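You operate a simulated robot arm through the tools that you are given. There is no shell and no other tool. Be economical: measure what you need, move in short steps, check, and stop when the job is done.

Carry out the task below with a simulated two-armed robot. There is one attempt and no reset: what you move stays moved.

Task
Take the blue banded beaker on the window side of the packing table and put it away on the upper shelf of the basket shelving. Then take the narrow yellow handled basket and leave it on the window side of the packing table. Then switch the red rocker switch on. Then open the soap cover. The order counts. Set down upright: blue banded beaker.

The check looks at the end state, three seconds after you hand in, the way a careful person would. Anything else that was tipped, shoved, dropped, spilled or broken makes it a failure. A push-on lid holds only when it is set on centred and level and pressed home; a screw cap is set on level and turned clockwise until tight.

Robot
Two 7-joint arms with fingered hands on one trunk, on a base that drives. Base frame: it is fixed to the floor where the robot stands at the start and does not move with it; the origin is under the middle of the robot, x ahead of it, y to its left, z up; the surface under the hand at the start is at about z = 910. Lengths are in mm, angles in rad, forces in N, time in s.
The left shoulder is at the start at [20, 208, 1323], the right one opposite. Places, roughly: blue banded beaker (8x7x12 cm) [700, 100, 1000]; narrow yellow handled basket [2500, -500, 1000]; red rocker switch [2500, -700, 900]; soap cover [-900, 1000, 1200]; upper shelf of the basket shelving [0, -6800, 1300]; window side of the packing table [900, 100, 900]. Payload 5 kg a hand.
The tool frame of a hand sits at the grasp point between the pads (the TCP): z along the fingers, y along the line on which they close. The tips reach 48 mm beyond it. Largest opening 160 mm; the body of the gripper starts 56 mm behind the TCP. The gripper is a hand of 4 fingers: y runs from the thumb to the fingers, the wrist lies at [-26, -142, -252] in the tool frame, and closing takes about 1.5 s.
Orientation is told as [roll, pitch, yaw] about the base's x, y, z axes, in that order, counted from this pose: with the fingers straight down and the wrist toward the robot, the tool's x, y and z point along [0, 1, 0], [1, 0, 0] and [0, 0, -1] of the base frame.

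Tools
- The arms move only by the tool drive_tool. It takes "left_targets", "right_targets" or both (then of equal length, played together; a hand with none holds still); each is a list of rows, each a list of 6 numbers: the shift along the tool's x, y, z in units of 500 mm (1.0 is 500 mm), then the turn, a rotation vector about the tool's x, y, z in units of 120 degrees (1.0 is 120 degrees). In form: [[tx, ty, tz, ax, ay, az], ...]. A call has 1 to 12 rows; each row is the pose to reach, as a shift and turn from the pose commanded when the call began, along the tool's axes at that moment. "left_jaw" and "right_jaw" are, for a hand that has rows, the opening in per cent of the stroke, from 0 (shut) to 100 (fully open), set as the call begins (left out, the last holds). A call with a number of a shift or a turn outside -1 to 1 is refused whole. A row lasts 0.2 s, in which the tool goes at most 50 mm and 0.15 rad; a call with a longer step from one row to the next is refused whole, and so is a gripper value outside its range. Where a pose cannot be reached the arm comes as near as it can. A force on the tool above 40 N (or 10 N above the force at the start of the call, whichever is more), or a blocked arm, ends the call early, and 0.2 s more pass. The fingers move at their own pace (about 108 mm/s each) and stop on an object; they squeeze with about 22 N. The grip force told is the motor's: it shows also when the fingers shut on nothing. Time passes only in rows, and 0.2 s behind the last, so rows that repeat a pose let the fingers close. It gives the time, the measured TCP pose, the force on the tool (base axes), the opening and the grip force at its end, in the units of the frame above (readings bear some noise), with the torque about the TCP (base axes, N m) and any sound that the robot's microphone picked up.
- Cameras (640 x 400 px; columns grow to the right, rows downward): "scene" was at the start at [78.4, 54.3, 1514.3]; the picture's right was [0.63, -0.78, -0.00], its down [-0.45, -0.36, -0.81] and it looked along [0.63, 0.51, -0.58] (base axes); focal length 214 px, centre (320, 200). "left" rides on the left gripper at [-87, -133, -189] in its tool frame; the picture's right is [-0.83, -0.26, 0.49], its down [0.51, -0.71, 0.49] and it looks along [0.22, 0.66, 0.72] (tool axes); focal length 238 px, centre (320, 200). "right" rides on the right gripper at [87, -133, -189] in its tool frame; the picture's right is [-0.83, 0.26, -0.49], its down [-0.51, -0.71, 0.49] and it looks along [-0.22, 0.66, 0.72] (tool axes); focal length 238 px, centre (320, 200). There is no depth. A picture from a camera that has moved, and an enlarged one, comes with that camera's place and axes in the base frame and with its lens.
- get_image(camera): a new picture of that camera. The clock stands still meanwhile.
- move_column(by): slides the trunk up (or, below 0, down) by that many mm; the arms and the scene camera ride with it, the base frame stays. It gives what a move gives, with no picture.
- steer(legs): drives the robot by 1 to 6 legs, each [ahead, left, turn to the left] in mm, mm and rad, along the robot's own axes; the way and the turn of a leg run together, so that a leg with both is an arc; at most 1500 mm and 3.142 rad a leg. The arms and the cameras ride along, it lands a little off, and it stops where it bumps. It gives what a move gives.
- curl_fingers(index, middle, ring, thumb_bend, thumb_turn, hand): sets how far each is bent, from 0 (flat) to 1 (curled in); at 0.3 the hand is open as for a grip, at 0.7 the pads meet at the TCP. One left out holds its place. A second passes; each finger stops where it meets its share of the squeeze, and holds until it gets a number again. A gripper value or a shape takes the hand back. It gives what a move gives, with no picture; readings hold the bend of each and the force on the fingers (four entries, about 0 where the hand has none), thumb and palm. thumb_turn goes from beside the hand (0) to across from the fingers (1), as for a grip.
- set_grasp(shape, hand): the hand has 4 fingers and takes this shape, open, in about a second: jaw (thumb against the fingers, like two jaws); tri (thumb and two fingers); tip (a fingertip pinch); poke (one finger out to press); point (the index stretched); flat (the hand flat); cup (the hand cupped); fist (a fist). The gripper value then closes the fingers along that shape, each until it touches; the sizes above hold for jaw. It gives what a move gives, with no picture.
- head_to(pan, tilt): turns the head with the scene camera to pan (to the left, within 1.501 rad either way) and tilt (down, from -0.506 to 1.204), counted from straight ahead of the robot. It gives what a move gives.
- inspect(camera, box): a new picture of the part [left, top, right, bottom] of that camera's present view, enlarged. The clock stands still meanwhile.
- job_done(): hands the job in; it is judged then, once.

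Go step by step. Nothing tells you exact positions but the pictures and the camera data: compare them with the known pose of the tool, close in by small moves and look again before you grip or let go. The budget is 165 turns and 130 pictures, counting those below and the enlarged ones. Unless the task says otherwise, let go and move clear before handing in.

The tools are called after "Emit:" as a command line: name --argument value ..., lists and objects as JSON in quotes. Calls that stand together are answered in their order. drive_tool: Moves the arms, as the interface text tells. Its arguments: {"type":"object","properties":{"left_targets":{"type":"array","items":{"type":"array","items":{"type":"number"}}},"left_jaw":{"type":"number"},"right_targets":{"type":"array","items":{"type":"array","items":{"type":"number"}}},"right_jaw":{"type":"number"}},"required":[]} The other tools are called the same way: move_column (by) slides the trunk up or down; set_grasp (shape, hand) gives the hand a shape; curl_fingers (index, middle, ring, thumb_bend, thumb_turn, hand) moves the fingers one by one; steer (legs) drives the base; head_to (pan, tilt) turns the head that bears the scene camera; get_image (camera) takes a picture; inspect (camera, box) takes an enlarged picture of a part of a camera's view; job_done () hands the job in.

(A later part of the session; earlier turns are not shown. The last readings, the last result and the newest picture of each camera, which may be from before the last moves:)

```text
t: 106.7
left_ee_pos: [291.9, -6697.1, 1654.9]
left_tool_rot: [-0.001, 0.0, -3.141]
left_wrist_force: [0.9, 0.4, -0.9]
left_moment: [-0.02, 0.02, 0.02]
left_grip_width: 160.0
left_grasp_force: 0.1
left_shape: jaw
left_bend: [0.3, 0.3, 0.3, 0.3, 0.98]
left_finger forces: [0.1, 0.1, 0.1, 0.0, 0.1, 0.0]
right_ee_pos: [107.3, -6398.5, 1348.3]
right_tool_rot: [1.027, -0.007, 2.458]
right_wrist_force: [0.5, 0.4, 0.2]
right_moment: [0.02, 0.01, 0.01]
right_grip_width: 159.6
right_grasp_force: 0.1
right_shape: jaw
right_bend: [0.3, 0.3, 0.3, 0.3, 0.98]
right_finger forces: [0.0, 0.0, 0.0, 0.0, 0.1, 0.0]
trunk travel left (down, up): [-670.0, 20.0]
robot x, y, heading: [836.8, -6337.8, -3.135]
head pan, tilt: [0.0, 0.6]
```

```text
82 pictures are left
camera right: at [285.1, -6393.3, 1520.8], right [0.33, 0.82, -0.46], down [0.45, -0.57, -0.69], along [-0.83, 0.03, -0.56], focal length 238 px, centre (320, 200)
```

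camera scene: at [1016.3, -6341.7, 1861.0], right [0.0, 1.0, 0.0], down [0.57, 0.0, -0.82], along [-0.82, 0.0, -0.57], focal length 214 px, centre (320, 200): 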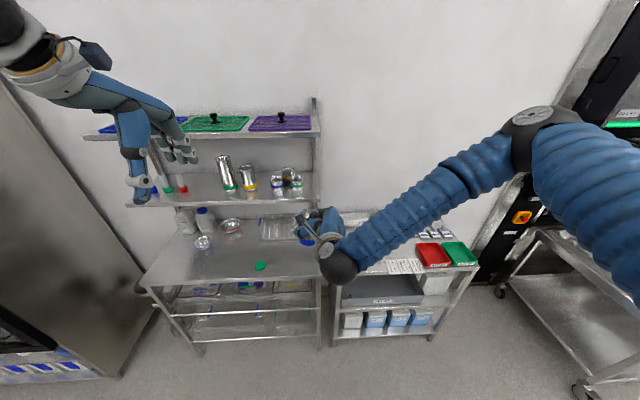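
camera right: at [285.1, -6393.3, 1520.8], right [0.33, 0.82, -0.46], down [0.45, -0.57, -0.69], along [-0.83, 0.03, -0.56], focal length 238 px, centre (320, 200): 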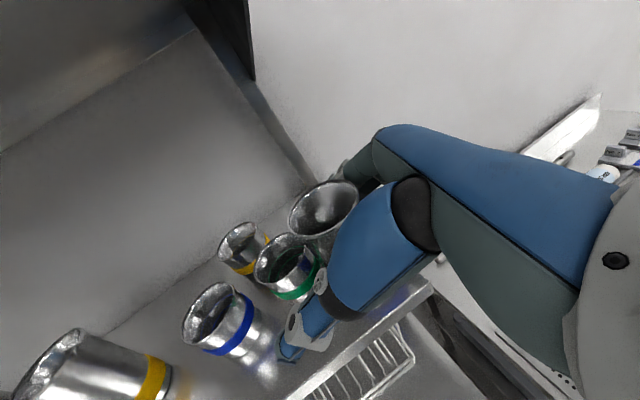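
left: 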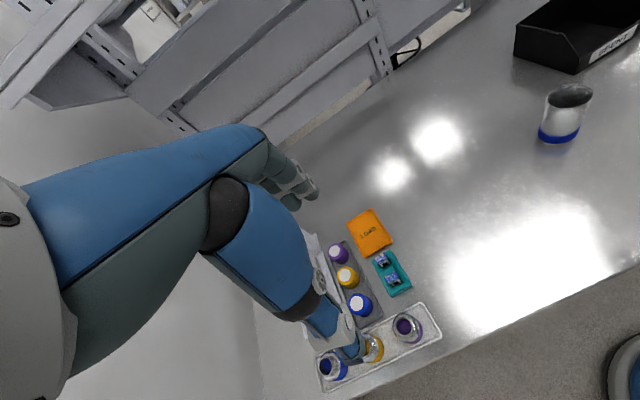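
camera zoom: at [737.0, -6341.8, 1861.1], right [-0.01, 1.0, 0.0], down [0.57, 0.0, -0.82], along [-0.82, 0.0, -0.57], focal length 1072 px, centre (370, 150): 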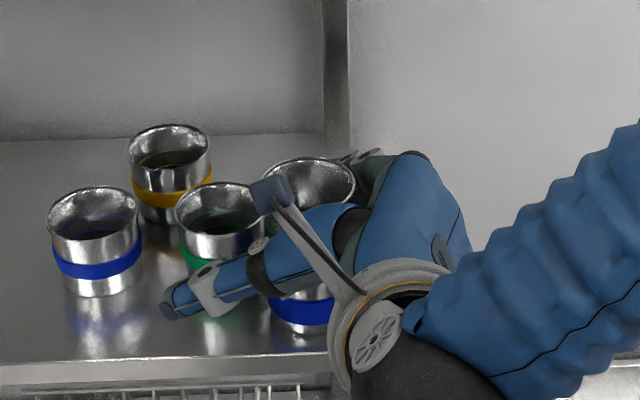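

The beaker stands upright and free. I shift slightly to centre the fingers and withdraw along the finger direction.

Emit:
drive_tool --right_targets '[[0, 0.015, 0, 0, 0, 0], [0, 0.03, 0, 0, 0, 0], [0, 0.03, -0.05, 0, 0, 0], [0, 0.03, -0.1, 0, 0, 0], [0, 0.03, -0.17, 0, 0, 0], [0, 0.03, -0.25, 0, 0, 0], [0, 0.03, -0.33, 0, 0, 0], [0, 0.03, -0.4, 0, 0, 0]]'

Emit:
steer --legs '[[-350, 0, 0]]'

Emit:
inspect --camera "scene" --box '[240, 80, 400, 260]'

```text
t: 108.5
left_ee_pos: [291.6, -6696.7, 1654.5]
left_tool_rot: [0.001, -0.002, -3.139]
left_wrist_force: [1.3, 0.5, 0.4]
left_moment: [-0.04, 0.05, 0.01]
left_grip_width: 160.4
left_grasp_force: 0.0
left_shape: jaw
left_bend: [0.3, 0.3, 0.3, 0.3, 0.98]
left_finger forces: [0.0, 0.0, 0.0, 0.0, 0.0, 0.0]
right_ee_pos: [205.2, -6256.9, 1453.4]
right_tool_rot: [1.028, -0.007, 2.457]
right_wrist_force: [0.2, 0.0, -0.8]
right_moment: [-0.01, 0.05, 0.01]
right_grip_width: 159.6
right_grasp_force: 0.0
right_shape: jaw
right_bend: [0.3, 0.3, 0.3, 0.3, 0.98]
right_finger forces: [0.0, 0.1, 0.1, 0.1, 0.0, 0.0]
trunk travel left (down, up): [-670.0, 20.0]
robot x, y, heading: [835.1, -6339.8, -3.133]
head pan, tilt: [0.0, 0.6]
```

```text
t: 110.8
left_ee_pos: [640.4, -6695.5, 1652.6]
left_tool_rot: [-0.002, 0.002, 3.139]
left_wrist_force: [-0.2, -0.5, 0.2]
left_moment: [-0.02, -0.05, -0.02]
left_grip_width: 160.1
left_grasp_force: 0.0
left_shape: jaw
left_bend: [0.3, 0.3, 0.3, 0.3, 0.98]
left_finger forces: [0.0, 0.0, 0.1, 0.0, 0.1, 0.0]
right_ee_pos: [556.5, -6254.9, 1452.6]
right_tool_rot: [1.026, -0.006, 2.455]
right_wrist_force: [-1.0, -0.5, -0.3]
right_moment: [-0.01, 0.0, 0.02]
right_grip_width: 159.8
right_grasp_force: 0.1
right_shape: jaw
right_bend: [0.3, 0.3, 0.3, 0.3, 0.98]
right_finger forces: [0.1, 0.0, 0.0, 0.1, 0.2, 0.1]
trunk travel left (down, up): [-670.0, 20.0]
robot x, y, heading: [1189.1, -6337.5, -3.136]
head pan, tilt: [0.0, 0.6]
```

```text
2.22 times, centred on (320, 170) of scene
camera zoom: at [1087.8, -6340.0, 1860.9], right [0.0, 1.0, 0.0], down [0.57, 0.0, -0.82], along [-0.82, 0.0, -0.57], focal length 477 px, centre (320, 267)
```

zoom: 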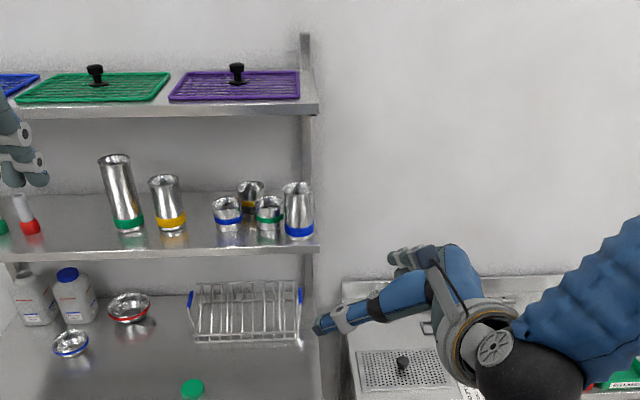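

The beaker stands upright at the right end of the shelf, neighbours untouched. Now I restore the right hand to pointing down.

Emit:
drive_tool --right_targets '[[0, 0, 0, 0.056, 0, -0.034], [0, 0, 0, 0.112, 0, -0.068], [0, 0, 0, 0.168, 0, -0.102], [0, 0, 0, 0.224, 0, -0.136], [0, 0, 0, 0.279, 0, -0.169], [0, 0, 0, 0.279, 0, -0.169]]'

Emit:
drive_tool --right_targets '[[0, 0, 0, 0, -0.07, 0], [0, 0, 0, 0, -0.14, 0], [0, 0, 0, 0, -0.21, 0], [0, 0, 0, 0, -0.28, 0], [0, 0, 0, 0, -0.35, 0], [0, 0, 0, 0, -0.42, 0], [0, 0, 0, 0, -0.488, 0], [0, 0, 0, 0, -0.488, 0]]'

Emit:
move_column --by -245

Emit:
steer --legs '[[-100, 0, 0], [0, 0, -1.571]]'

Emit:
head_to --pan 0 --tilt 0.25

Emit:
get_image --camera "scene"

```text
t: 112.2
left_ee_pos: [643.0, -6695.8, 1653.5]
left_tool_rot: [-0.002, -0.001, 3.139]
left_wrist_force: [0.5, -0.5, 0.2]
left_moment: [0.05, 0.05, -0.01]
left_grip_width: 160.1
left_grasp_force: 0.0
left_shape: jaw
left_bend: [0.3, 0.3, 0.3, 0.3, 0.98]
left_finger forces: [0.0, 0.0, 0.0, 0.1, 0.0, 0.0]
right_ee_pos: [556.7, -6255.1, 1452.6]
right_tool_rot: [1.02, -0.006, 3.139]
right_wrist_force: [0.6, -0.5, 0.4]
right_moment: [0.09, 0.03, -0.07]
right_grip_width: 159.7
right_grasp_force: 0.0
right_shape: jaw
right_bend: [0.3, 0.3, 0.3, 0.3, 0.98]
right_finger forces: [0.1, 0.0, 0.0, 0.1, 0.0, 0.1]
trunk travel left (down, up): [-670.0, 20.0]
robot x, y, heading: [1188.9, -6338.0, -3.14]
head pan, tilt: [0.0, 0.6]
```

```text
t: 114.0
left_ee_pos: [642.6, -6692.8, 1655.3]
left_tool_rot: [0.0, 0.0, 3.14]
left_wrist_force: [-0.3, 0.6, -0.1]
left_moment: [-0.04, -0.03, -0.02]
left_grip_width: 160.1
left_grasp_force: 0.1
left_shape: jaw
left_bend: [0.3, 0.3, 0.3, 0.3, 0.98]
left_finger forces: [0.1, 0.0, 0.0, 0.1, 0.1, 0.1]
right_ee_pos: [556.7, -6253.3, 1452.8]
right_tool_rot: [0.0, -0.006, 3.135]
right_wrist_force: [-1.3, 1.1, -0.5]
right_moment: [-0.07, 0.01, 0.01]
right_grip_width: 160.0
right_grasp_force: 0.1
right_shape: jaw
right_bend: [0.3, 0.3, 0.3, 0.3, 0.98]
right_finger forces: [0.1, 0.1, 0.0, 0.0, 0.1, 0.0]
trunk travel left (down, up): [-670.0, 20.0]
robot x, y, heading: [1190.3, -6342.0, -3.142]
head pan, tilt: [0.0, 0.6]
```

```text
t: 116.5
left_ee_pos: [642.8, -6694.7, 1410.1]
left_tool_rot: [-0.002, 0.0, 3.139]
left_wrist_force: [0.3, -0.5, 0.7]
left_moment: [0.02, -0.03, -0.01]
left_grip_width: 160.2
left_grasp_force: 0.1
left_shape: jaw
left_bend: [0.3, 0.3, 0.3, 0.3, 0.98]
left_finger forces: [0.0, 0.0, 0.1, 0.0, 0.0, 0.0]
right_ee_pos: [556.3, -6254.4, 1208.3]
right_tool_rot: [0.0, -0.006, 3.138]
right_wrist_force: [-0.1, -0.2, 0.4]
right_moment: [-0.03, 0.01, -0.01]
right_grip_width: 159.7
right_grasp_force: 0.0
right_shape: jaw
right_bend: [0.3, 0.3, 0.3, 0.3, 0.98]
right_finger forces: [0.1, 0.1, 0.0, 0.0, 0.0, 0.1]
trunk travel left (down, up): [-425.0, 265.0]
robot x, y, heading: [1188.5, -6335.6, -3.137]
head pan, tilt: [0.0, 0.6]
```

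```text
t: 121.5
left_ee_pos: [937.7, -5790.6, 1409.2]
left_tool_rot: [-0.002, 0.0, 1.563]
left_wrist_force: [-0.5, -0.6, -0.7]
left_moment: [0.01, 0.03, 0.0]
left_grip_width: 159.8
left_grasp_force: 0.0
left_shape: jaw
left_bend: [0.3, 0.3, 0.3, 0.3, 0.98]
left_finger forces: [0.0, 0.1, 0.0, 0.1, 0.0, 0.0]
right_ee_pos: [1378.6, -5706.4, 1207.8]
right_tool_rot: [0.001, -0.006, 1.563]
right_wrist_force: [-0.3, 0.8, -0.4]
right_moment: [0.02, 0.01, -0.01]
right_grip_width: 159.9
right_grasp_force: 0.0
right_shape: jaw
right_bend: [0.3, 0.3, 0.3, 0.3, 0.98]
right_finger forces: [0.0, 0.0, 0.0, 0.0, 0.0, 0.1]
trunk travel left (down, up): [-425.0, 265.0]
robot x, y, heading: [1286.9, -6338.0, 1.571]
head pan, tilt: [0.0, 0.6]
```

```text
t: 122.3
left_ee_pos: [937.1, -5790.4, 1409.0]
left_tool_rot: [-0.001, 0.001, 1.564]
left_wrist_force: [0.1, 0.9, -0.6]
left_moment: [0.01, -0.03, -0.01]
left_grip_width: 159.9
left_grasp_force: 0.0
left_shape: jaw
left_bend: [0.3, 0.3, 0.3, 0.3, 0.98]
left_finger forces: [0.1, 0.0, 0.0, 0.0, 0.1, 0.0]
right_ee_pos: [1378.5, -5706.0, 1209.0]
right_tool_rot: [0.001, -0.005, 1.562]
right_wrist_force: [0.1, -0.1, 0.5]
right_moment: [-0.04, -0.02, -0.03]
right_grip_width: 159.7
right_grasp_force: 0.1
right_shape: jaw
right_bend: [0.3, 0.3, 0.3, 0.3, 0.98]
right_finger forces: [0.0, 0.0, 0.0, 0.1, 0.0, 0.0]
trunk travel left (down, up): [-425.0, 265.0]
robot x, y, heading: [1292.0, -6338.4, 1.567]
head pan, tilt: [0.0, 0.25]
```

```text
80 pictures are left
camera scene: at [1289.6, -6235.7, 1648.2], right [1.0, 0.0, 0.0], down [0.0, -0.25, -0.97], along [0.0, 0.97, -0.25], focal length 214 px, centre (320, 200)
```

scene: 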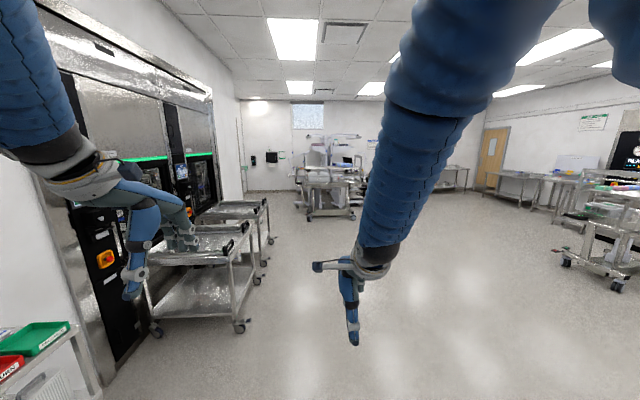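

The floor ahead is clear. I drive to about (2300, −3500) to see the basket.

Emit:
steer --legs '[[1400, -500, 0], [1400, -500, 0]]'

Emit:
head_to --pan 0.1 --tilt 0.25

Emit:
get_image --camera "scene"

```text
t: 136.6
left_ee_pos: [1933.9, -2996.9, 1409.5]
left_tool_rot: [-0.001, 0.001, 1.575]
left_wrist_force: [0.1, 0.6, 0.0]
left_moment: [-0.05, 0.02, 0.03]
left_grip_width: 159.9
left_grasp_force: 0.1
left_shape: jaw
left_bend: [0.3, 0.3, 0.3, 0.3, 0.98]
left_finger forces: [0.1, 0.0, 0.0, 0.0, 0.0, 0.0]
right_ee_pos: [2373.4, -2909.6, 1207.4]
right_tool_rot: [0.001, -0.005, 1.571]
right_wrist_force: [0.7, 1.4, 0.0]
right_moment: [0.02, 0.02, -0.03]
right_grip_width: 160.0
right_grasp_force: 0.0
right_shape: jaw
right_bend: [0.3, 0.3, 0.3, 0.3, 0.98]
right_finger forces: [0.0, 0.0, 0.0, 0.0, 0.2, 0.0]
trunk travel left (down, up): [-425.0, 265.0]
robot x, y, heading: [2292.0, -3541.4, 1.579]
head pan, tilt: [0.0, 0.25]
```

```text
t: 137.3
left_ee_pos: [1932.6, -2997.2, 1410.0]
left_tool_rot: [-0.001, -0.001, 1.573]
left_wrist_force: [-0.6, 0.1, 0.3]
left_moment: [-0.02, 0.05, -0.04]
left_grip_width: 159.7
left_grasp_force: 0.0
left_shape: jaw
left_bend: [0.3, 0.3, 0.3, 0.3, 0.98]
left_finger forces: [0.1, 0.0, 0.1, 0.0, 0.0, 0.1]
right_ee_pos: [2373.7, -2910.0, 1207.7]
right_tool_rot: [-0.001, -0.005, 1.569]
right_wrist_force: [0.5, -0.3, -0.1]
right_moment: [-0.04, -0.03, -0.03]
right_grip_width: 159.9
right_grasp_force: 0.1
right_shape: jaw
right_bend: [0.3, 0.3, 0.3, 0.3, 0.98]
right_finger forces: [0.0, 0.1, 0.0, 0.0, 0.0, 0.0]
trunk travel left (down, up): [-425.0, 265.0]
robot x, y, heading: [2291.4, -3542.9, 1.578]
head pan, tilt: [0.099, 0.25]
```

```text
79 pictures are left
camera scene: at [2280.8, -3440.2, 1648.3], right [0.99, 0.11, 0.0], down [0.03, -0.25, -0.97], along [-0.1, 0.96, -0.25], focal length 214 px, centre (320, 200)
```

scene: 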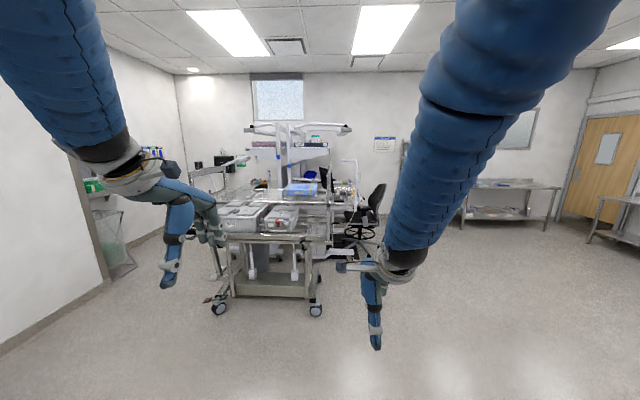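

I see double-sided benches; the target bench is on the far side of the cart with a chair in front. Enlarging.

Emit:
inspect --camera "scene" --box '[240, 100, 420, 280]'

```text
2.22 times, centred on (330, 190) of scene
camera zoom: at [2280.8, -3440.2, 1648.3], right [0.99, 0.11, 0.0], down [0.03, -0.25, -0.97], along [-0.1, 0.96, -0.25], focal length 477 px, centre (298, 222)
```

zoom: 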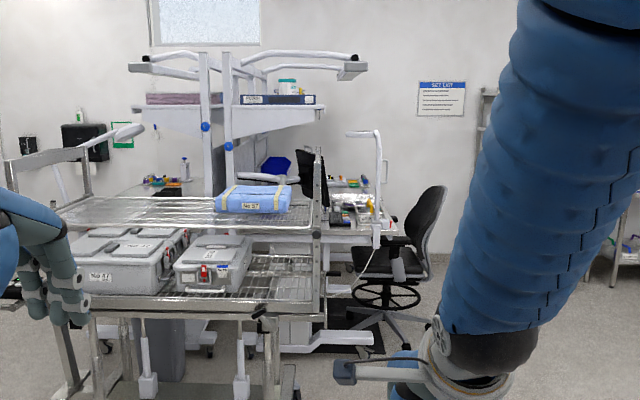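

I drive nearer along the right of the cart to view the bench and chair.

Emit:
steer --legs '[[1300, -900, 0]]'

Emit:
head_to --pan 0.45 --tilt 0.45

Emit:
get_image --camera "scene"

```text
refused: leg 1 is longer than a leg can be; nothing moved
```

```text
t: 138.1
left_ee_pos: [1933.2, -2997.9, 1409.6]
left_tool_rot: [-0.003, 0.001, 1.574]
left_wrist_force: [-0.1, -0.5, -0.2]
left_moment: [0.0, 0.01, 0.0]
left_grip_width: 159.7
left_grasp_force: 0.0
left_shape: jaw
left_bend: [0.3, 0.3, 0.3, 0.3, 0.98]
left_finger forces: [0.1, 0.1, 0.1, 0.0, 0.0, 0.1]
right_ee_pos: [2373.6, -2909.6, 1208.3]
right_tool_rot: [0.0, -0.005, 1.571]
right_wrist_force: [0.2, -0.3, -0.6]
right_moment: [-0.02, 0.01, -0.02]
right_grip_width: 159.8
right_grasp_force: 0.0
right_shape: jaw
right_bend: [0.3, 0.3, 0.3, 0.3, 0.98]
right_finger forces: [0.0, 0.0, 0.0, 0.0, 0.0, 0.1]
trunk travel left (down, up): [-425.0, 265.0]
robot x, y, heading: [2291.8, -3542.0, 1.582]
head pan, tilt: [0.45, 0.45]
```

```text
77 pictures are left
camera scene: at [2250.1, -3450.8, 1629.7], right [0.9, 0.44, 0.0], down [0.19, -0.39, -0.9], along [-0.4, 0.81, -0.44], focal length 214 px, centre (320, 200)
```

scene: 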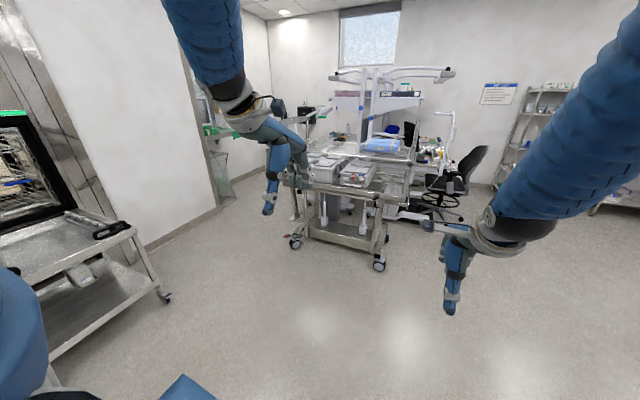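

Emit:
steer --legs '[[800, -600, 0], [700, -300, 0]]'

Emit:
get_image --camera "scene"

```text
t: 147.1
left_ee_pos: [2822.9, -1483.3, 1409.2]
left_tool_rot: [-0.001, 0.0, 1.579]
left_wrist_force: [-0.4, 0.6, -0.5]
left_moment: [-0.05, 0.02, 0.01]
left_grip_width: 160.0
left_grasp_force: 0.1
left_shape: jaw
left_bend: [0.3, 0.3, 0.3, 0.3, 0.98]
left_finger forces: [0.0, 0.1, 0.0, 0.0, 0.1, 0.1]
right_ee_pos: [3262.9, -1395.5, 1207.3]
right_tool_rot: [0.0, -0.005, 1.575]
right_wrist_force: [-0.3, -0.1, -0.4]
right_moment: [-0.01, 0.02, -0.02]
right_grip_width: 160.0
right_grasp_force: 0.0
right_shape: jaw
right_bend: [0.3, 0.3, 0.3, 0.3, 0.98]
right_finger forces: [0.1, 0.0, 0.0, 0.0, 0.0, 0.0]
trunk travel left (down, up): [-425.0, 265.0]
robot x, y, heading: [3183.5, -2027.4, 1.581]
head pan, tilt: [0.45, 0.45]
```

```text
76 pictures are left
camera scene: at [3142.3, -1935.9, 1629.6], right [0.9, 0.45, 0.0], down [0.19, -0.39, -0.9], along [-0.4, 0.81, -0.44], focal length 214 px, centre (320, 200)
```

scene: 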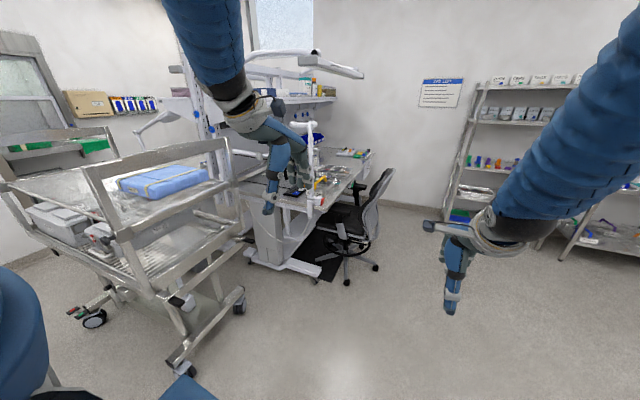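

Emit:
inspect --camera "scene" --box '[220, 120, 400, 290]'

```text
2.35 times, centred on (310, 205) of scene
camera zoom: at [3142.3, -1935.9, 1629.6], right [0.9, 0.45, 0.0], down [0.19, -0.39, -0.9], along [-0.4, 0.81, -0.44], focal length 505 px, centre (344, 188)
```

zoom: 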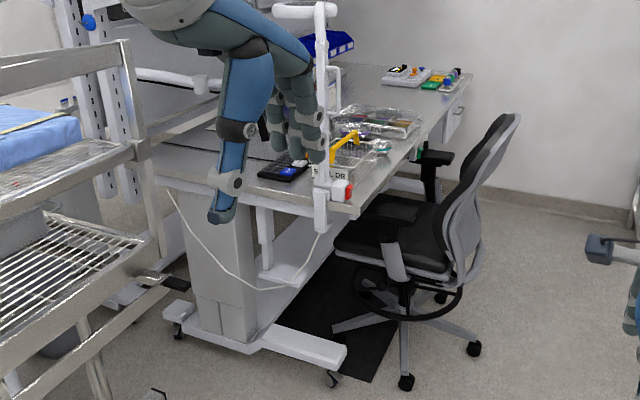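

The yellow-handled basket is around (2430, −440), the red switch on the clamp at the bench corner (2500, −680), a lamp post at (2460, −690) and a chair at (2750, −300). I move to about (3000, −1150) and face them.

Emit:
steer --legs '[[860, 170, 0], [0, 0, 0.93]]'

Emit:
head_to --pan 0 --tilt 0.6

Emit:
get_image --camera "scene"

```text
t: 152.7
left_ee_pos: [2530.1, -725.9, 1409.6]
left_tool_rot: [-0.01, -0.001, 1.799]
left_wrist_force: [10.9, 6.5, 3.7]
left_moment: [-0.12, 0.81, -1.31]
left_grip_width: 160.0
left_grasp_force: 0.1
left_shape: jaw
left_bend: [0.3, 0.3, 0.3, 0.3, 0.98]
left_finger forces: [0.0, 0.0, 13.4, 0.1, 0.0, 0.1]
right_ee_pos: [2921.3, -535.1, 1207.1]
right_tool_rot: [0.0, -0.006, 1.828]
right_wrist_force: [0.9, 0.6, 0.6]
right_moment: [0.04, 0.01, 0.01]
right_grip_width: 159.9
right_grasp_force: 0.1
right_shape: jaw
right_bend: [0.3, 0.3, 0.3, 0.3, 0.97]
right_finger forces: [0.0, 0.1, 0.1, 0.0, 0.0, 0.1]
trunk travel left (down, up): [-425.0, 265.0]
robot x, y, heading: [3002.6, -1170.5, 1.835]
head pan, tilt: [0.45, 0.45]
stopped in leg 2: the force on the tool passed its limit at 77 N (the readings are from after the stop); the commanded pose is now the measured one
```

```text
t: 153.6
left_ee_pos: [2530.1, -725.3, 1409.7]
left_tool_rot: [-0.008, -0.001, 1.802]
left_wrist_force: [15.5, 10.1, 4.8]
left_moment: [-0.12, 1.15, -1.64]
left_grip_width: 160.2
left_grasp_force: 0.1
left_shape: jaw
left_bend: [0.3, 0.3, 0.3, 0.3, 0.98]
left_finger forces: [0.0, 0.0, 17.7, 0.1, 0.0, 0.0]
right_ee_pos: [2922.1, -535.3, 1207.5]
right_tool_rot: [0.003, -0.005, 1.829]
right_wrist_force: [-0.1, 1.1, 0.1]
right_moment: [0.03, 0.01, -0.01]
right_grip_width: 159.9
right_grasp_force: 0.0
right_shape: jaw
right_bend: [0.3, 0.3, 0.3, 0.3, 0.97]
right_finger forces: [0.0, 0.0, 0.1, 0.1, 0.1, 0.0]
trunk travel left (down, up): [-425.0, 265.0]
robot x, y, heading: [3003.6, -1169.8, 1.836]
head pan, tilt: [0.0, 0.6]
```

```text
74 pictures are left
camera scene: at [2978.2, -1072.4, 1616.1], right [0.97, 0.26, 0.0], down [0.15, -0.55, -0.82], along [-0.22, 0.8, -0.57], focal length 214 px, centre (320, 200)
```

scene: 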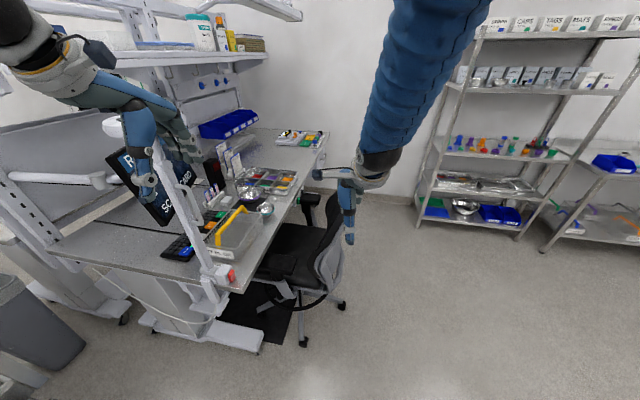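

The left hand touched the lamp post. I turn back, back up, and check that the post is undisturbed.

Emit:
steer --legs '[[0, 0, -0.2], [-350, -50, 0]]'

Emit:
head_to --pan 0.45 --tilt 0.5

Emit:
get_image --camera "scene"

```text
t: 156.7
left_ee_pos: [2698.3, -985.4, 1410.1]
left_tool_rot: [-0.009, 0.0, 1.603]
left_wrist_force: [-0.1, -0.1, 1.4]
left_moment: [0.02, 0.0, 0.01]
left_grip_width: 160.1
left_grasp_force: 0.2
left_shape: jaw
left_bend: [0.3, 0.3, 0.3, 0.3, 0.98]
left_finger forces: [0.0, 0.0, 0.1, 0.1, 0.0, 0.0]
right_ee_pos: [3121.1, -877.5, 1207.9]
right_tool_rot: [0.001, -0.006, 1.627]
right_wrist_force: [-0.8, -1.1, -0.5]
right_moment: [0.0, 0.01, -0.03]
right_grip_width: 159.9
right_grasp_force: 0.1
right_shape: jaw
right_bend: [0.3, 0.3, 0.3, 0.3, 0.97]
right_finger forces: [0.0, 0.0, 0.0, 0.1, 0.0, 0.1]
trunk travel left (down, up): [-425.0, 265.0]
robot x, y, heading: [3071.7, -1513.1, 1.63]
head pan, tilt: [0.0, 0.6]
```

```text
t: 157.6
left_ee_pos: [2697.0, -986.3, 1409.3]
left_tool_rot: [-0.01, 0.0, 1.603]
left_wrist_force: [0.5, -1.2, -0.5]
left_moment: [-0.04, -0.02, 0.01]
left_grip_width: 159.8
left_grasp_force: 0.1
left_shape: jaw
left_bend: [0.3, 0.3, 0.3, 0.3, 0.98]
left_finger forces: [0.1, 0.0, 0.0, 0.0, 0.0, 0.0]
right_ee_pos: [3119.6, -876.4, 1207.8]
right_tool_rot: [0.002, -0.006, 1.627]
right_wrist_force: [-0.6, 0.7, -0.1]
right_moment: [0.0, 0.01, -0.01]
right_grip_width: 159.9
right_grasp_force: 0.0
right_shape: jaw
right_bend: [0.3, 0.3, 0.3, 0.3, 0.97]
right_finger forces: [0.0, 0.0, 0.1, 0.0, 0.0, 0.0]
trunk travel left (down, up): [-425.0, 265.0]
robot x, y, heading: [3076.9, -1512.6, 1.633]
head pan, tilt: [0.45, 0.499]
```

```text
73 pictures are left
camera scene: at [3028.2, -1423.5, 1625.1], right [0.87, 0.49, 0.0], down [0.23, -0.42, -0.88], along [-0.43, 0.77, -0.48], focal length 214 px, centre (320, 200)
```

scene: 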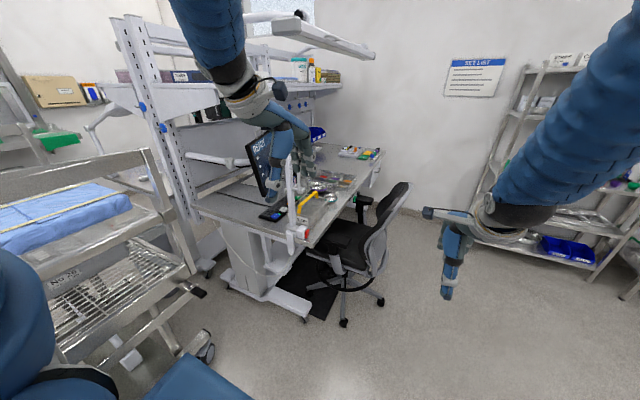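

All undisturbed. I move the left hand out wide to the left, away from the post, before approaching again.

Emit:
drive_tool --left_targets '[[0.08, -0.01, 0, 0, 0, 0], [0.16, -0.02, 0, 0, 0, 0], [0.24, -0.03, 0, 0, 0, 0], [0.32, -0.04, 0, 0, 0, 0], [0.4, -0.05, 0, 0, 0, 0], [0.48, -0.06, 0, 0, 0, 0], [0.56, -0.08, 0, 0, 0, 0], [0.62, -0.1, 0, 0, 0, 0]]'

Emit:
steer --legs '[[0, 0, 0.8]]'

Emit:
head_to --pan -0.1 --tilt 0.5

Emit:
get_image --camera "scene"

```text
t: 159.4
left_ee_pos: [2387.8, -1045.9, 1405.8]
left_tool_rot: [-0.008, -0.001, 1.602]
left_wrist_force: [0.6, 0.3, -0.1]
left_moment: [0.02, -0.11, 0.02]
left_grip_width: 159.9
left_grasp_force: 0.0
left_shape: jaw
left_bend: [0.3, 0.3, 0.3, 0.3, 0.97]
left_finger forces: [0.1, 0.0, 0.0, 0.1, 0.1, 0.0]
right_ee_pos: [3119.4, -877.5, 1207.8]
right_tool_rot: [0.0, -0.005, 1.626]
right_wrist_force: [-1.4, 0.3, -0.4]
right_moment: [0.0, -0.03, -0.03]
right_grip_width: 159.6
right_grasp_force: 0.1
right_shape: jaw
right_bend: [0.3, 0.3, 0.3, 0.3, 0.97]
right_finger forces: [0.0, 0.1, 0.0, 0.0, 0.1, 0.1]
trunk travel left (down, up): [-425.0, 265.0]
robot x, y, heading: [3076.6, -1512.0, 1.632]
head pan, tilt: [0.45, 0.499]
```

```text
t: 161.3
left_ee_pos: [2257.5, -1470.5, 1405.1]
left_tool_rot: [-0.024, 0.003, 2.135]
left_wrist_force: [20.2, 2.6, -0.9]
left_moment: [0.02, 0.4, -1.38]
left_grip_width: 160.0
left_grasp_force: 0.1
left_shape: jaw
left_bend: [0.3, 0.3, 0.33, 0.3, 0.98]
left_finger forces: [0.0, 0.1, 21.7, 0.0, 0.1, 0.0]
right_ee_pos: [2782.2, -948.2, 1209.4]
right_tool_rot: [0.002, -0.008, 2.182]
right_wrist_force: [0.2, -0.4, 0.5]
right_moment: [0.1, -0.02, -0.01]
right_grip_width: 159.6
right_grasp_force: 0.1
right_shape: jaw
right_bend: [0.3, 0.3, 0.3, 0.3, 0.97]
right_finger forces: [0.0, 0.1, 0.0, 0.0, 0.0, 0.0]
trunk travel left (down, up): [-425.0, 265.0]
robot x, y, heading: [3074.5, -1514.9, 2.188]
head pan, tilt: [0.45, 0.499]
stopped in leg 1: the force on the tool passed its limit at 46 N (the readings are from after the stop); the commanded pose is now the measured one
```

```text
t: 162.2
left_ee_pos: [2256.6, -1470.5, 1405.5]
left_tool_rot: [-0.02, 0.004, 2.139]
left_wrist_force: [29.9, 2.7, -3.4]
left_moment: [-0.11, 0.21, -1.79]
left_grip_width: 159.8
left_grasp_force: 0.1
left_shape: jaw
left_bend: [0.3, 0.3, 0.34, 0.3, 0.98]
left_finger forces: [0.0, 0.1, 30.8, 0.0, 0.0, 0.1]
right_ee_pos: [2781.9, -946.5, 1208.8]
right_tool_rot: [0.004, -0.007, 2.182]
right_wrist_force: [-0.7, -0.4, 0.2]
right_moment: [0.0, -0.02, -0.01]
right_grip_width: 159.9
right_grasp_force: 0.0
right_shape: jaw
right_bend: [0.3, 0.3, 0.3, 0.3, 0.97]
right_finger forces: [0.1, 0.0, 0.0, 0.0, 0.1, 0.0]
trunk travel left (down, up): [-425.0, 265.0]
robot x, y, heading: [3074.2, -1514.6, 2.189]
head pan, tilt: [-0.099, 0.499]
```

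```text
72 pictures are left
camera scene: at [3026.8, -1425.9, 1625.2], right [0.87, 0.5, 0.0], down [0.24, -0.42, -0.88], along [-0.44, 0.76, -0.48], focal length 214 px, centre (320, 200)
```

scene: 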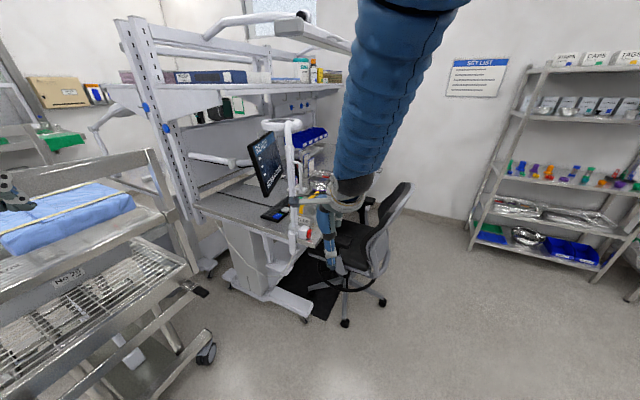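

The left hand touched the tall cart frame. I back away to +x, then finish the turn from a wider spot.

Emit:
steer --legs '[[-170, -240, 0], [0, 0, 0.4]]'

Emit:
head_to --pan -0.2 --tilt 0.45

Emit:
get_image --camera "scene"

```text
t: 165.5
left_ee_pos: [2598.6, -1795.1, 1403.8]
left_tool_rot: [-0.022, 0.003, 2.543]
left_wrist_force: [0.4, -0.6, 0.7]
left_moment: [0.0, 0.05, -0.01]
left_grip_width: 160.0
left_grasp_force: 0.1
left_shape: jaw
left_bend: [0.3, 0.3, 0.3, 0.3, 0.98]
left_finger forces: [0.1, 0.1, 0.1, 0.0, 0.0, 0.0]
right_ee_pos: [2877.1, -1106.1, 1207.6]
right_tool_rot: [0.0, -0.006, 2.585]
right_wrist_force: [0.4, 0.1, 0.2]
right_moment: [0.0, 0.01, -0.02]
right_grip_width: 160.1
right_grasp_force: 0.1
right_shape: jaw
right_bend: [0.3, 0.3, 0.3, 0.3, 0.97]
right_finger forces: [0.0, 0.0, 0.0, 0.1, 0.0, 0.0]
trunk travel left (down, up): [-425.0, 265.0]
robot x, y, heading: [3370.7, -1510.0, 2.588]
head pan, tilt: [-0.099, 0.499]
```

```text
t: 166.1
left_ee_pos: [2597.5, -1794.5, 1403.7]
left_tool_rot: [-0.022, 0.005, 2.544]
left_wrist_force: [-1.0, -1.0, 0.8]
left_moment: [0.06, -0.01, 0.0]
left_grip_width: 160.1
left_grasp_force: 0.1
left_shape: jaw
left_bend: [0.3, 0.3, 0.3, 0.3, 0.98]
left_finger forces: [0.0, 0.1, 0.1, 0.1, 0.0, 0.0]
right_ee_pos: [2876.1, -1106.6, 1208.3]
right_tool_rot: [0.003, -0.005, 2.585]
right_wrist_force: [-0.2, 0.4, 0.3]
right_moment: [0.01, 0.04, 0.0]
right_grip_width: 159.6
right_grasp_force: 0.0
right_shape: jaw
right_bend: [0.3, 0.3, 0.3, 0.3, 0.97]
right_finger forces: [0.0, 0.0, 0.1, 0.0, 0.0, 0.1]
trunk travel left (down, up): [-425.0, 265.0]
robot x, y, heading: [3369.1, -1513.9, 2.587]
head pan, tilt: [-0.201, 0.45]
```

```text
71 pictures are left
camera scene: at [3293.1, -1443.4, 1629.6], right [0.68, 0.73, 0.0], down [0.32, -0.3, -0.9], along [-0.66, 0.61, -0.44], focal length 214 px, centre (320, 200)
```

scene: 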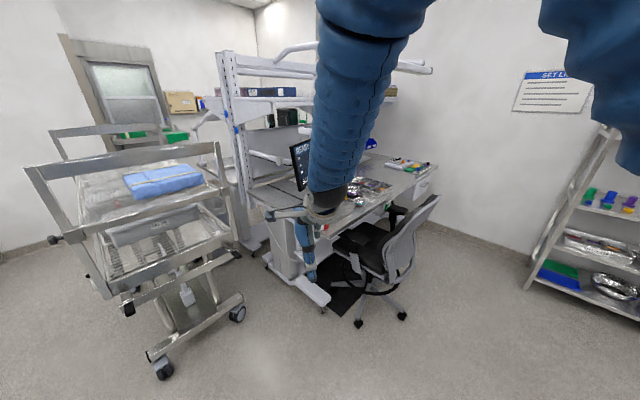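

Now I approach the bench front diagonally, keeping clear of the chair.

Emit:
steer --legs '[[400, -300, 0]]'

Emit:
head_to --pan 0.05 --tilt 0.65

Emit:
get_image --camera "scene"

Emit:
get_image --camera "right"

```text
t: 169.1
left_ee_pos: [2412.3, -1331.4, 1404.4]
left_tool_rot: [-0.024, 0.004, 2.547]
left_wrist_force: [0.7, -0.3, 0.2]
left_moment: [0.02, 0.0, 0.01]
left_grip_width: 159.9
left_grasp_force: 0.1
left_shape: jaw
left_bend: [0.3, 0.3, 0.3, 0.3, 0.98]
left_finger forces: [0.0, 0.0, 0.0, 0.1, 0.1, 0.1]
right_ee_pos: [2688.7, -641.0, 1207.0]
right_tool_rot: [0.002, -0.005, 2.588]
right_wrist_force: [0.6, 0.2, -0.3]
right_moment: [-0.01, -0.01, 0.0]
right_grip_width: 159.8
right_grasp_force: 0.0
right_shape: jaw
right_bend: [0.3, 0.3, 0.3, 0.3, 0.97]
right_finger forces: [0.0, 0.1, 0.1, 0.0, 0.0, 0.0]
trunk travel left (down, up): [-425.0, 265.0]
robot x, y, heading: [3184.9, -1043.4, 2.598]
head pan, tilt: [-0.201, 0.45]
```

```text
t: 169.9
left_ee_pos: [2413.2, -1331.2, 1404.1]
left_tool_rot: [-0.023, 0.004, 2.546]
left_wrist_force: [-0.1, 0.4, -0.5]
left_moment: [0.01, 0.0, 0.04]
left_grip_width: 160.1
left_grasp_force: 0.0
left_shape: jaw
left_bend: [0.3, 0.3, 0.3, 0.3, 0.98]
left_finger forces: [0.0, 0.0, 0.0, 0.1, 0.0, 0.0]
right_ee_pos: [2689.3, -641.3, 1208.0]
right_tool_rot: [0.001, -0.005, 2.588]
right_wrist_force: [0.7, 0.0, 0.5]
right_moment: [-0.02, 0.02, 0.0]
right_grip_width: 159.8
right_grasp_force: 0.1
right_shape: jaw
right_bend: [0.3, 0.3, 0.3, 0.3, 0.97]
right_finger forces: [0.0, 0.0, 0.1, 0.0, 0.1, 0.0]
trunk travel left (down, up): [-425.0, 265.0]
robot x, y, heading: [3186.8, -1041.8, 2.595]
head pan, tilt: [0.051, 0.649]
```

```text
70 pictures are left
camera scene: at [3098.6, -997.6, 1611.8], right [0.48, 0.88, 0.0], down [0.53, -0.29, -0.8], along [-0.7, 0.38, -0.6], focal length 214 px, centre (320, 200)
```

scene: 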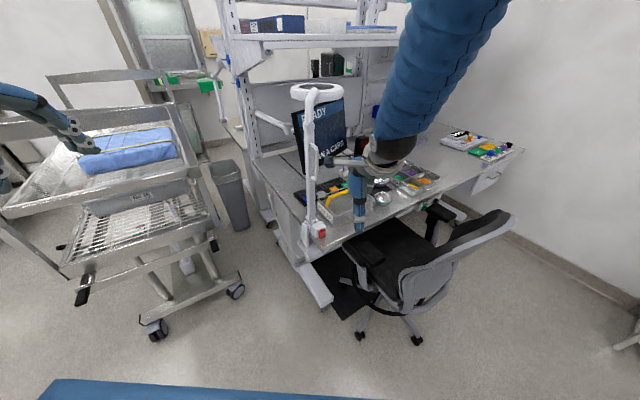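

```text
69 pictures are left
camera right: at [2758.0, -785.7, 1396.7], right [0.22, 0.84, 0.49], down [0.87, 0.06, -0.5], along [-0.45, 0.53, -0.72], focal length 238 px, centre (320, 200)
```

right: 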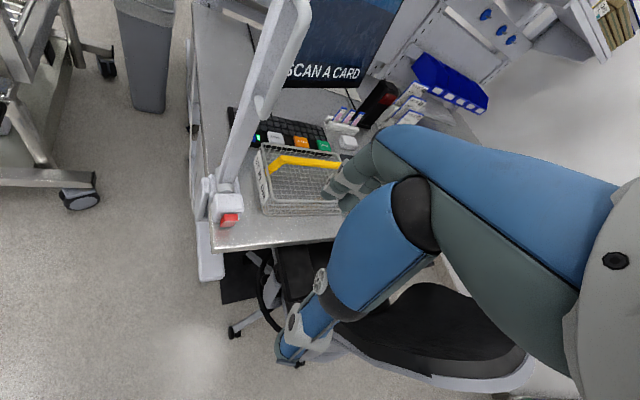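

Clear view of the basket, lamp post and red switch. I enlarge to get geometry.

Emit:
inspect --camera "right" --box '[190, 100, 370, 260]'

Emit:
inspect --camera "scene" --box '[270, 140, 410, 260]'

```text
2.50 times, centred on (280, 180) of right
camera zoom: at [2758.0, -785.7, 1396.7], right [0.22, 0.84, 0.49], down [0.87, 0.06, -0.5], along [-0.45, 0.53, -0.72], focal length 596 px, centre (420, 250)
```

zoom: 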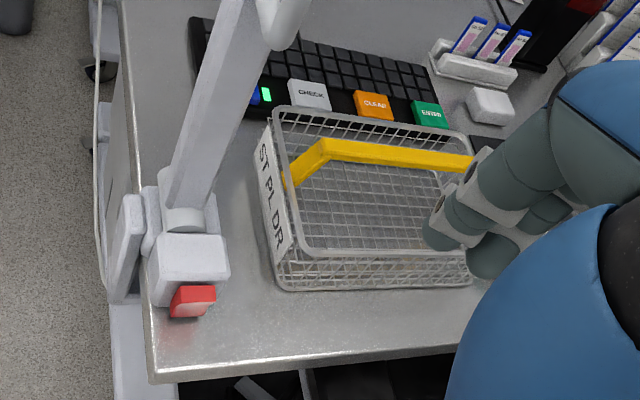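

```text
3.33 times, centred on (340, 200) of scene
camera zoom: at [3098.6, -997.6, 1611.8], right [0.48, 0.88, 0.0], down [0.53, -0.29, -0.8], along [-0.7, 0.38, -0.6], focal length 715 px, centre (253, 200)
```

zoom: 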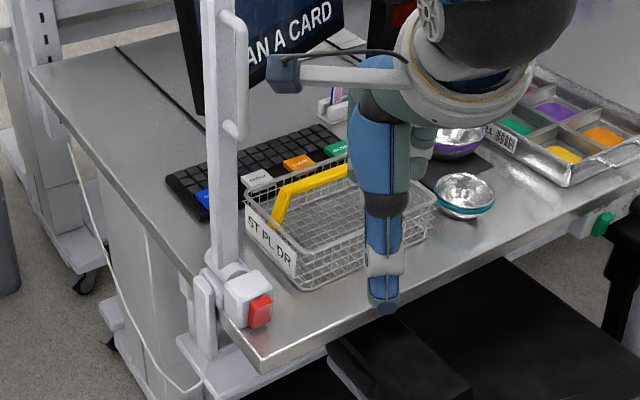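

Estimates: bench z≈900, basket footprint x 2360–2500, y −600…−363, with a lengthwise yellow handle bar at x≈2435, top z≈1040; switch near (2530, −680, 940). I move the base closer without turning.

Emit:
steer --legs '[[165, -65, 0]]'

Emit:
drive_tool --right_targets '[[0, 0, 0, 0, 0, -0.065], [0, 0, 0, 0, 0, -0.13], [0, 0, 0, 0, 0, -0.195], [0, 0, 0, 0, 0, -0.26], [0, 0, 0, 0, 0, -0.26]]'

Emit:
inspect --camera "right" --box '[140, 60, 400, 300]'

Emit:
inspect --camera "scene" --box '[230, 120, 430, 280]'

```text
t: 171.4
left_ee_pos: [2304.8, -1188.7, 1404.9]
left_tool_rot: [-0.023, 0.005, 2.544]
left_wrist_force: [-0.7, 0.3, 0.2]
left_moment: [-0.06, -0.03, 0.02]
left_grip_width: 160.0
left_grasp_force: 0.1
left_shape: jaw
left_bend: [0.3, 0.3, 0.3, 0.3, 0.98]
left_finger forces: [0.0, 0.0, 0.0, 0.1, 0.1, 0.0]
right_ee_pos: [2581.4, -499.6, 1208.2]
right_tool_rot: [0.0, -0.007, 2.585]
right_wrist_force: [-1.0, 0.5, -0.8]
right_moment: [-0.04, -0.03, -0.01]
right_grip_width: 160.0
right_grasp_force: 0.0
right_shape: jaw
right_bend: [0.3, 0.3, 0.3, 0.3, 0.97]
right_finger forces: [0.0, 0.0, 0.0, 0.1, 0.1, 0.0]
trunk travel left (down, up): [-425.0, 265.0]
robot x, y, heading: [3079.8, -899.6, 2.589]
head pan, tilt: [0.051, 0.649]
```

```text
t: 172.6
left_ee_pos: [2302.8, -1188.0, 1403.3]
left_tool_rot: [-0.023, 0.003, 2.546]
left_wrist_force: [0.5, -0.5, -0.7]
left_moment: [0.07, -0.02, 0.03]
left_grip_width: 160.0
left_grasp_force: 0.1
left_shape: jaw
left_bend: [0.3, 0.3, 0.3, 0.3, 0.98]
left_finger forces: [0.0, 0.1, 0.0, 0.1, 0.0, 0.1]
right_ee_pos: [2582.0, -499.7, 1206.8]
right_tool_rot: [-0.003, -0.005, 3.133]
right_wrist_force: [-0.4, 0.0, -0.1]
right_moment: [0.07, -0.02, -0.05]
right_grip_width: 159.8
right_grasp_force: 0.0
right_shape: jaw
right_bend: [0.3, 0.3, 0.3, 0.3, 0.97]
right_finger forces: [0.0, 0.1, 0.0, 0.0, 0.0, 0.1]
trunk travel left (down, up): [-425.0, 265.0]
robot x, y, heading: [3077.2, -901.0, 2.6]
head pan, tilt: [0.051, 0.649]
```

```text
1.67 times, centred on (270, 180) of right
camera zoom: at [2714.8, -589.1, 1396.3], right [-0.25, 0.84, 0.49], down [0.71, 0.5, -0.49], along [-0.66, 0.23, -0.72], focal length 397 px, centre (403, 233)
```

zoom: 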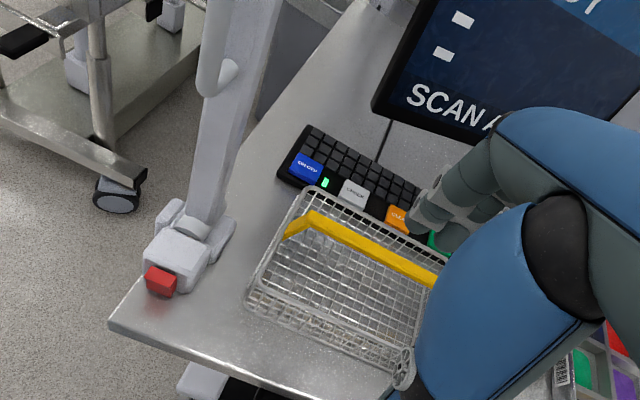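

```text
2.50 times, centred on (330, 200) of scene
camera zoom: at [2989.8, -857.1, 1611.8], right [0.48, 0.88, 0.0], down [0.53, -0.29, -0.8], along [-0.7, 0.38, -0.6], focal length 536 px, centre (295, 200)
```

zoom: 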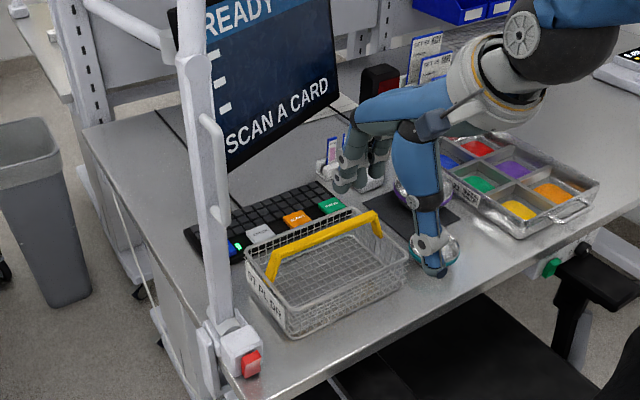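

Handle bar triangulates to x≈2440, y −582…−407, z≈1055; switch at (2530, −684, 934). I move the right hand above the bar's centre.

Emit:
drive_tool --right_targets '[[0, 0.09, 0, 0, 0, 0], [0, 0.18, 0.02, 0, 0, 0], [0, 0.27, 0.05, 0, 0, 0], [-0.008, 0.284, 0.094, 0, 0, 0], [-0.008, 0.284, 0.094, 0, 0, 0]]'

Emit:
inspect --camera "right" --box '[140, 100, 400, 340]'

Emit:
inspect --camera "scene" --box '[230, 120, 430, 280]'

```text
t: 173.8
left_ee_pos: [2305.5, -1188.3, 1406.2]
left_tool_rot: [-0.022, 0.004, 2.545]
left_wrist_force: [0.1, 0.1, 0.4]
left_moment: [0.04, 0.05, 0.01]
left_grip_width: 160.0
left_grasp_force: 0.1
left_shape: jaw
left_bend: [0.3, 0.3, 0.3, 0.3, 0.98]
left_finger forces: [0.1, 0.0, 0.0, 0.0, 0.0, 0.1]
right_ee_pos: [2439.1, -493.3, 1161.9]
right_tool_rot: [-0.004, -0.006, 3.133]
right_wrist_force: [-0.4, -0.2, 0.8]
right_moment: [0.08, 0.06, -0.01]
right_grip_width: 160.1
right_grasp_force: 0.1
right_shape: jaw
right_bend: [0.3, 0.3, 0.3, 0.3, 0.97]
right_finger forces: [0.1, 0.1, 0.0, 0.0, 0.0, 0.0]
trunk travel left (down, up): [-425.0, 265.0]
robot x, y, heading: [3077.8, -900.1, 2.597]
head pan, tilt: [0.051, 0.649]
```

```text
1.67 times, centred on (270, 220) of right
camera zoom: at [2573.1, -582.8, 1350.5], right [-0.25, 0.84, 0.49], down [0.71, 0.5, -0.49], along [-0.66, 0.23, -0.72], focal length 397 px, centre (403, 167)
```

zoom: 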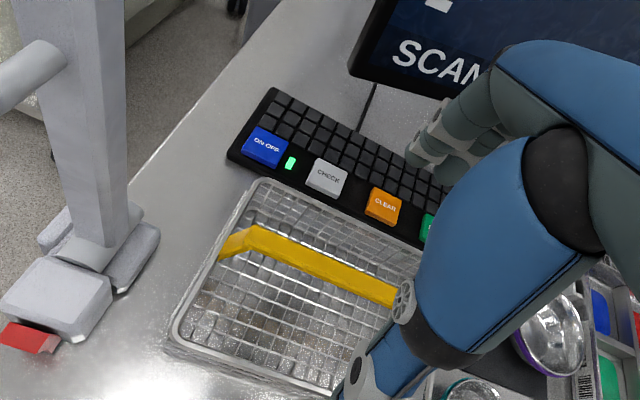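

```text
2.50 times, centred on (330, 200) of scene
camera zoom: at [2991.3, -856.8, 1611.9], right [0.48, 0.88, 0.0], down [0.53, -0.29, -0.8], along [-0.7, 0.38, -0.6], focal length 536 px, centre (295, 200)
```

zoom: 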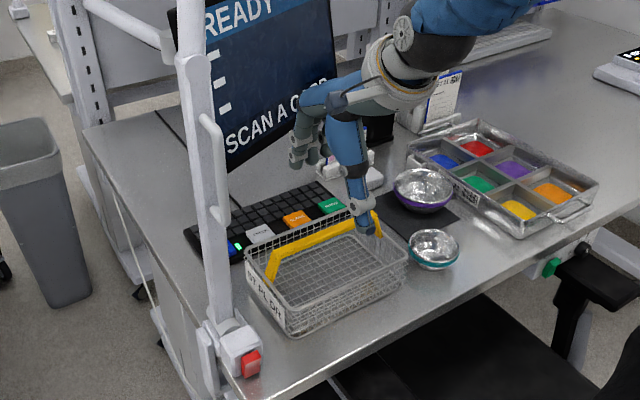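

Aligned on the bar. I descend to the bar height and close on it.

Emit:
drive_tool --right_targets '[[0, 0, 0.07, 0, 0, 0], [0, 0, 0.13, 0, 0, 0], [0, 0, 0.18, 0, 0, 0], [0, 0, 0.208, 0, 0, 0], [0, 0, 0.208, 0, 0, 0]]'

Emit:
inspect --camera "scene" --box '[280, 160, 400, 260]'

Emit:
inspect --camera "right" --box '[140, 100, 400, 340]'

```text
t: 175.0
left_ee_pos: [2305.4, -1188.6, 1404.7]
left_tool_rot: [-0.021, 0.001, 2.544]
left_wrist_force: [0.0, 0.6, 0.0]
left_moment: [0.01, -0.01, -0.01]
left_grip_width: 159.8
left_grasp_force: 0.1
left_shape: jaw
left_bend: [0.3, 0.3, 0.3, 0.3, 0.98]
left_finger forces: [0.1, 0.0, 0.0, 0.0, 0.0, 0.0]
right_ee_pos: [2439.1, -493.4, 1056.7]
right_tool_rot: [-0.002, -0.006, 3.13]
right_wrist_force: [-0.1, 0.0, 0.5]
right_moment: [0.04, 0.0, -0.01]
right_grip_width: 159.9
right_grasp_force: 0.1
right_shape: jaw
right_bend: [0.3, 0.3, 0.3, 0.3, 0.97]
right_finger forces: [0.0, 0.1, 0.1, 0.0, 0.0, 0.1]
trunk travel left (down, up): [-425.0, 265.0]
robot x, y, heading: [3074.4, -902.2, 2.587]
head pan, tilt: [0.051, 0.649]
```

```text
4.00 times, centred on (340, 210) of scene
camera zoom: at [2990.9, -856.2, 1611.8], right [0.48, 0.88, 0.0], down [0.53, -0.29, -0.8], along [-0.7, 0.38, -0.6], focal length 858 px, centre (240, 160)
```

zoom: 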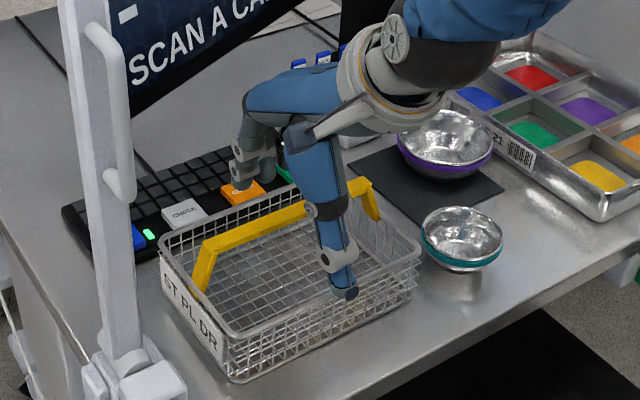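

```text
1.67 times, centred on (270, 220) of right
camera zoom: at [2572.5, -582.0, 1246.1], right [-0.25, 0.84, 0.49], down [0.71, 0.5, -0.49], along [-0.66, 0.23, -0.72], focal length 397 px, centre (403, 167)
```

zoom: 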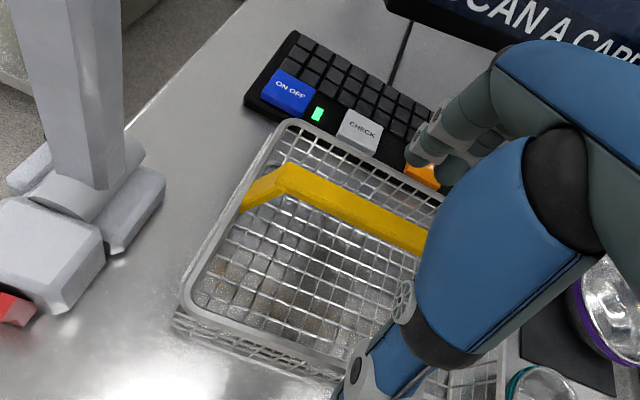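

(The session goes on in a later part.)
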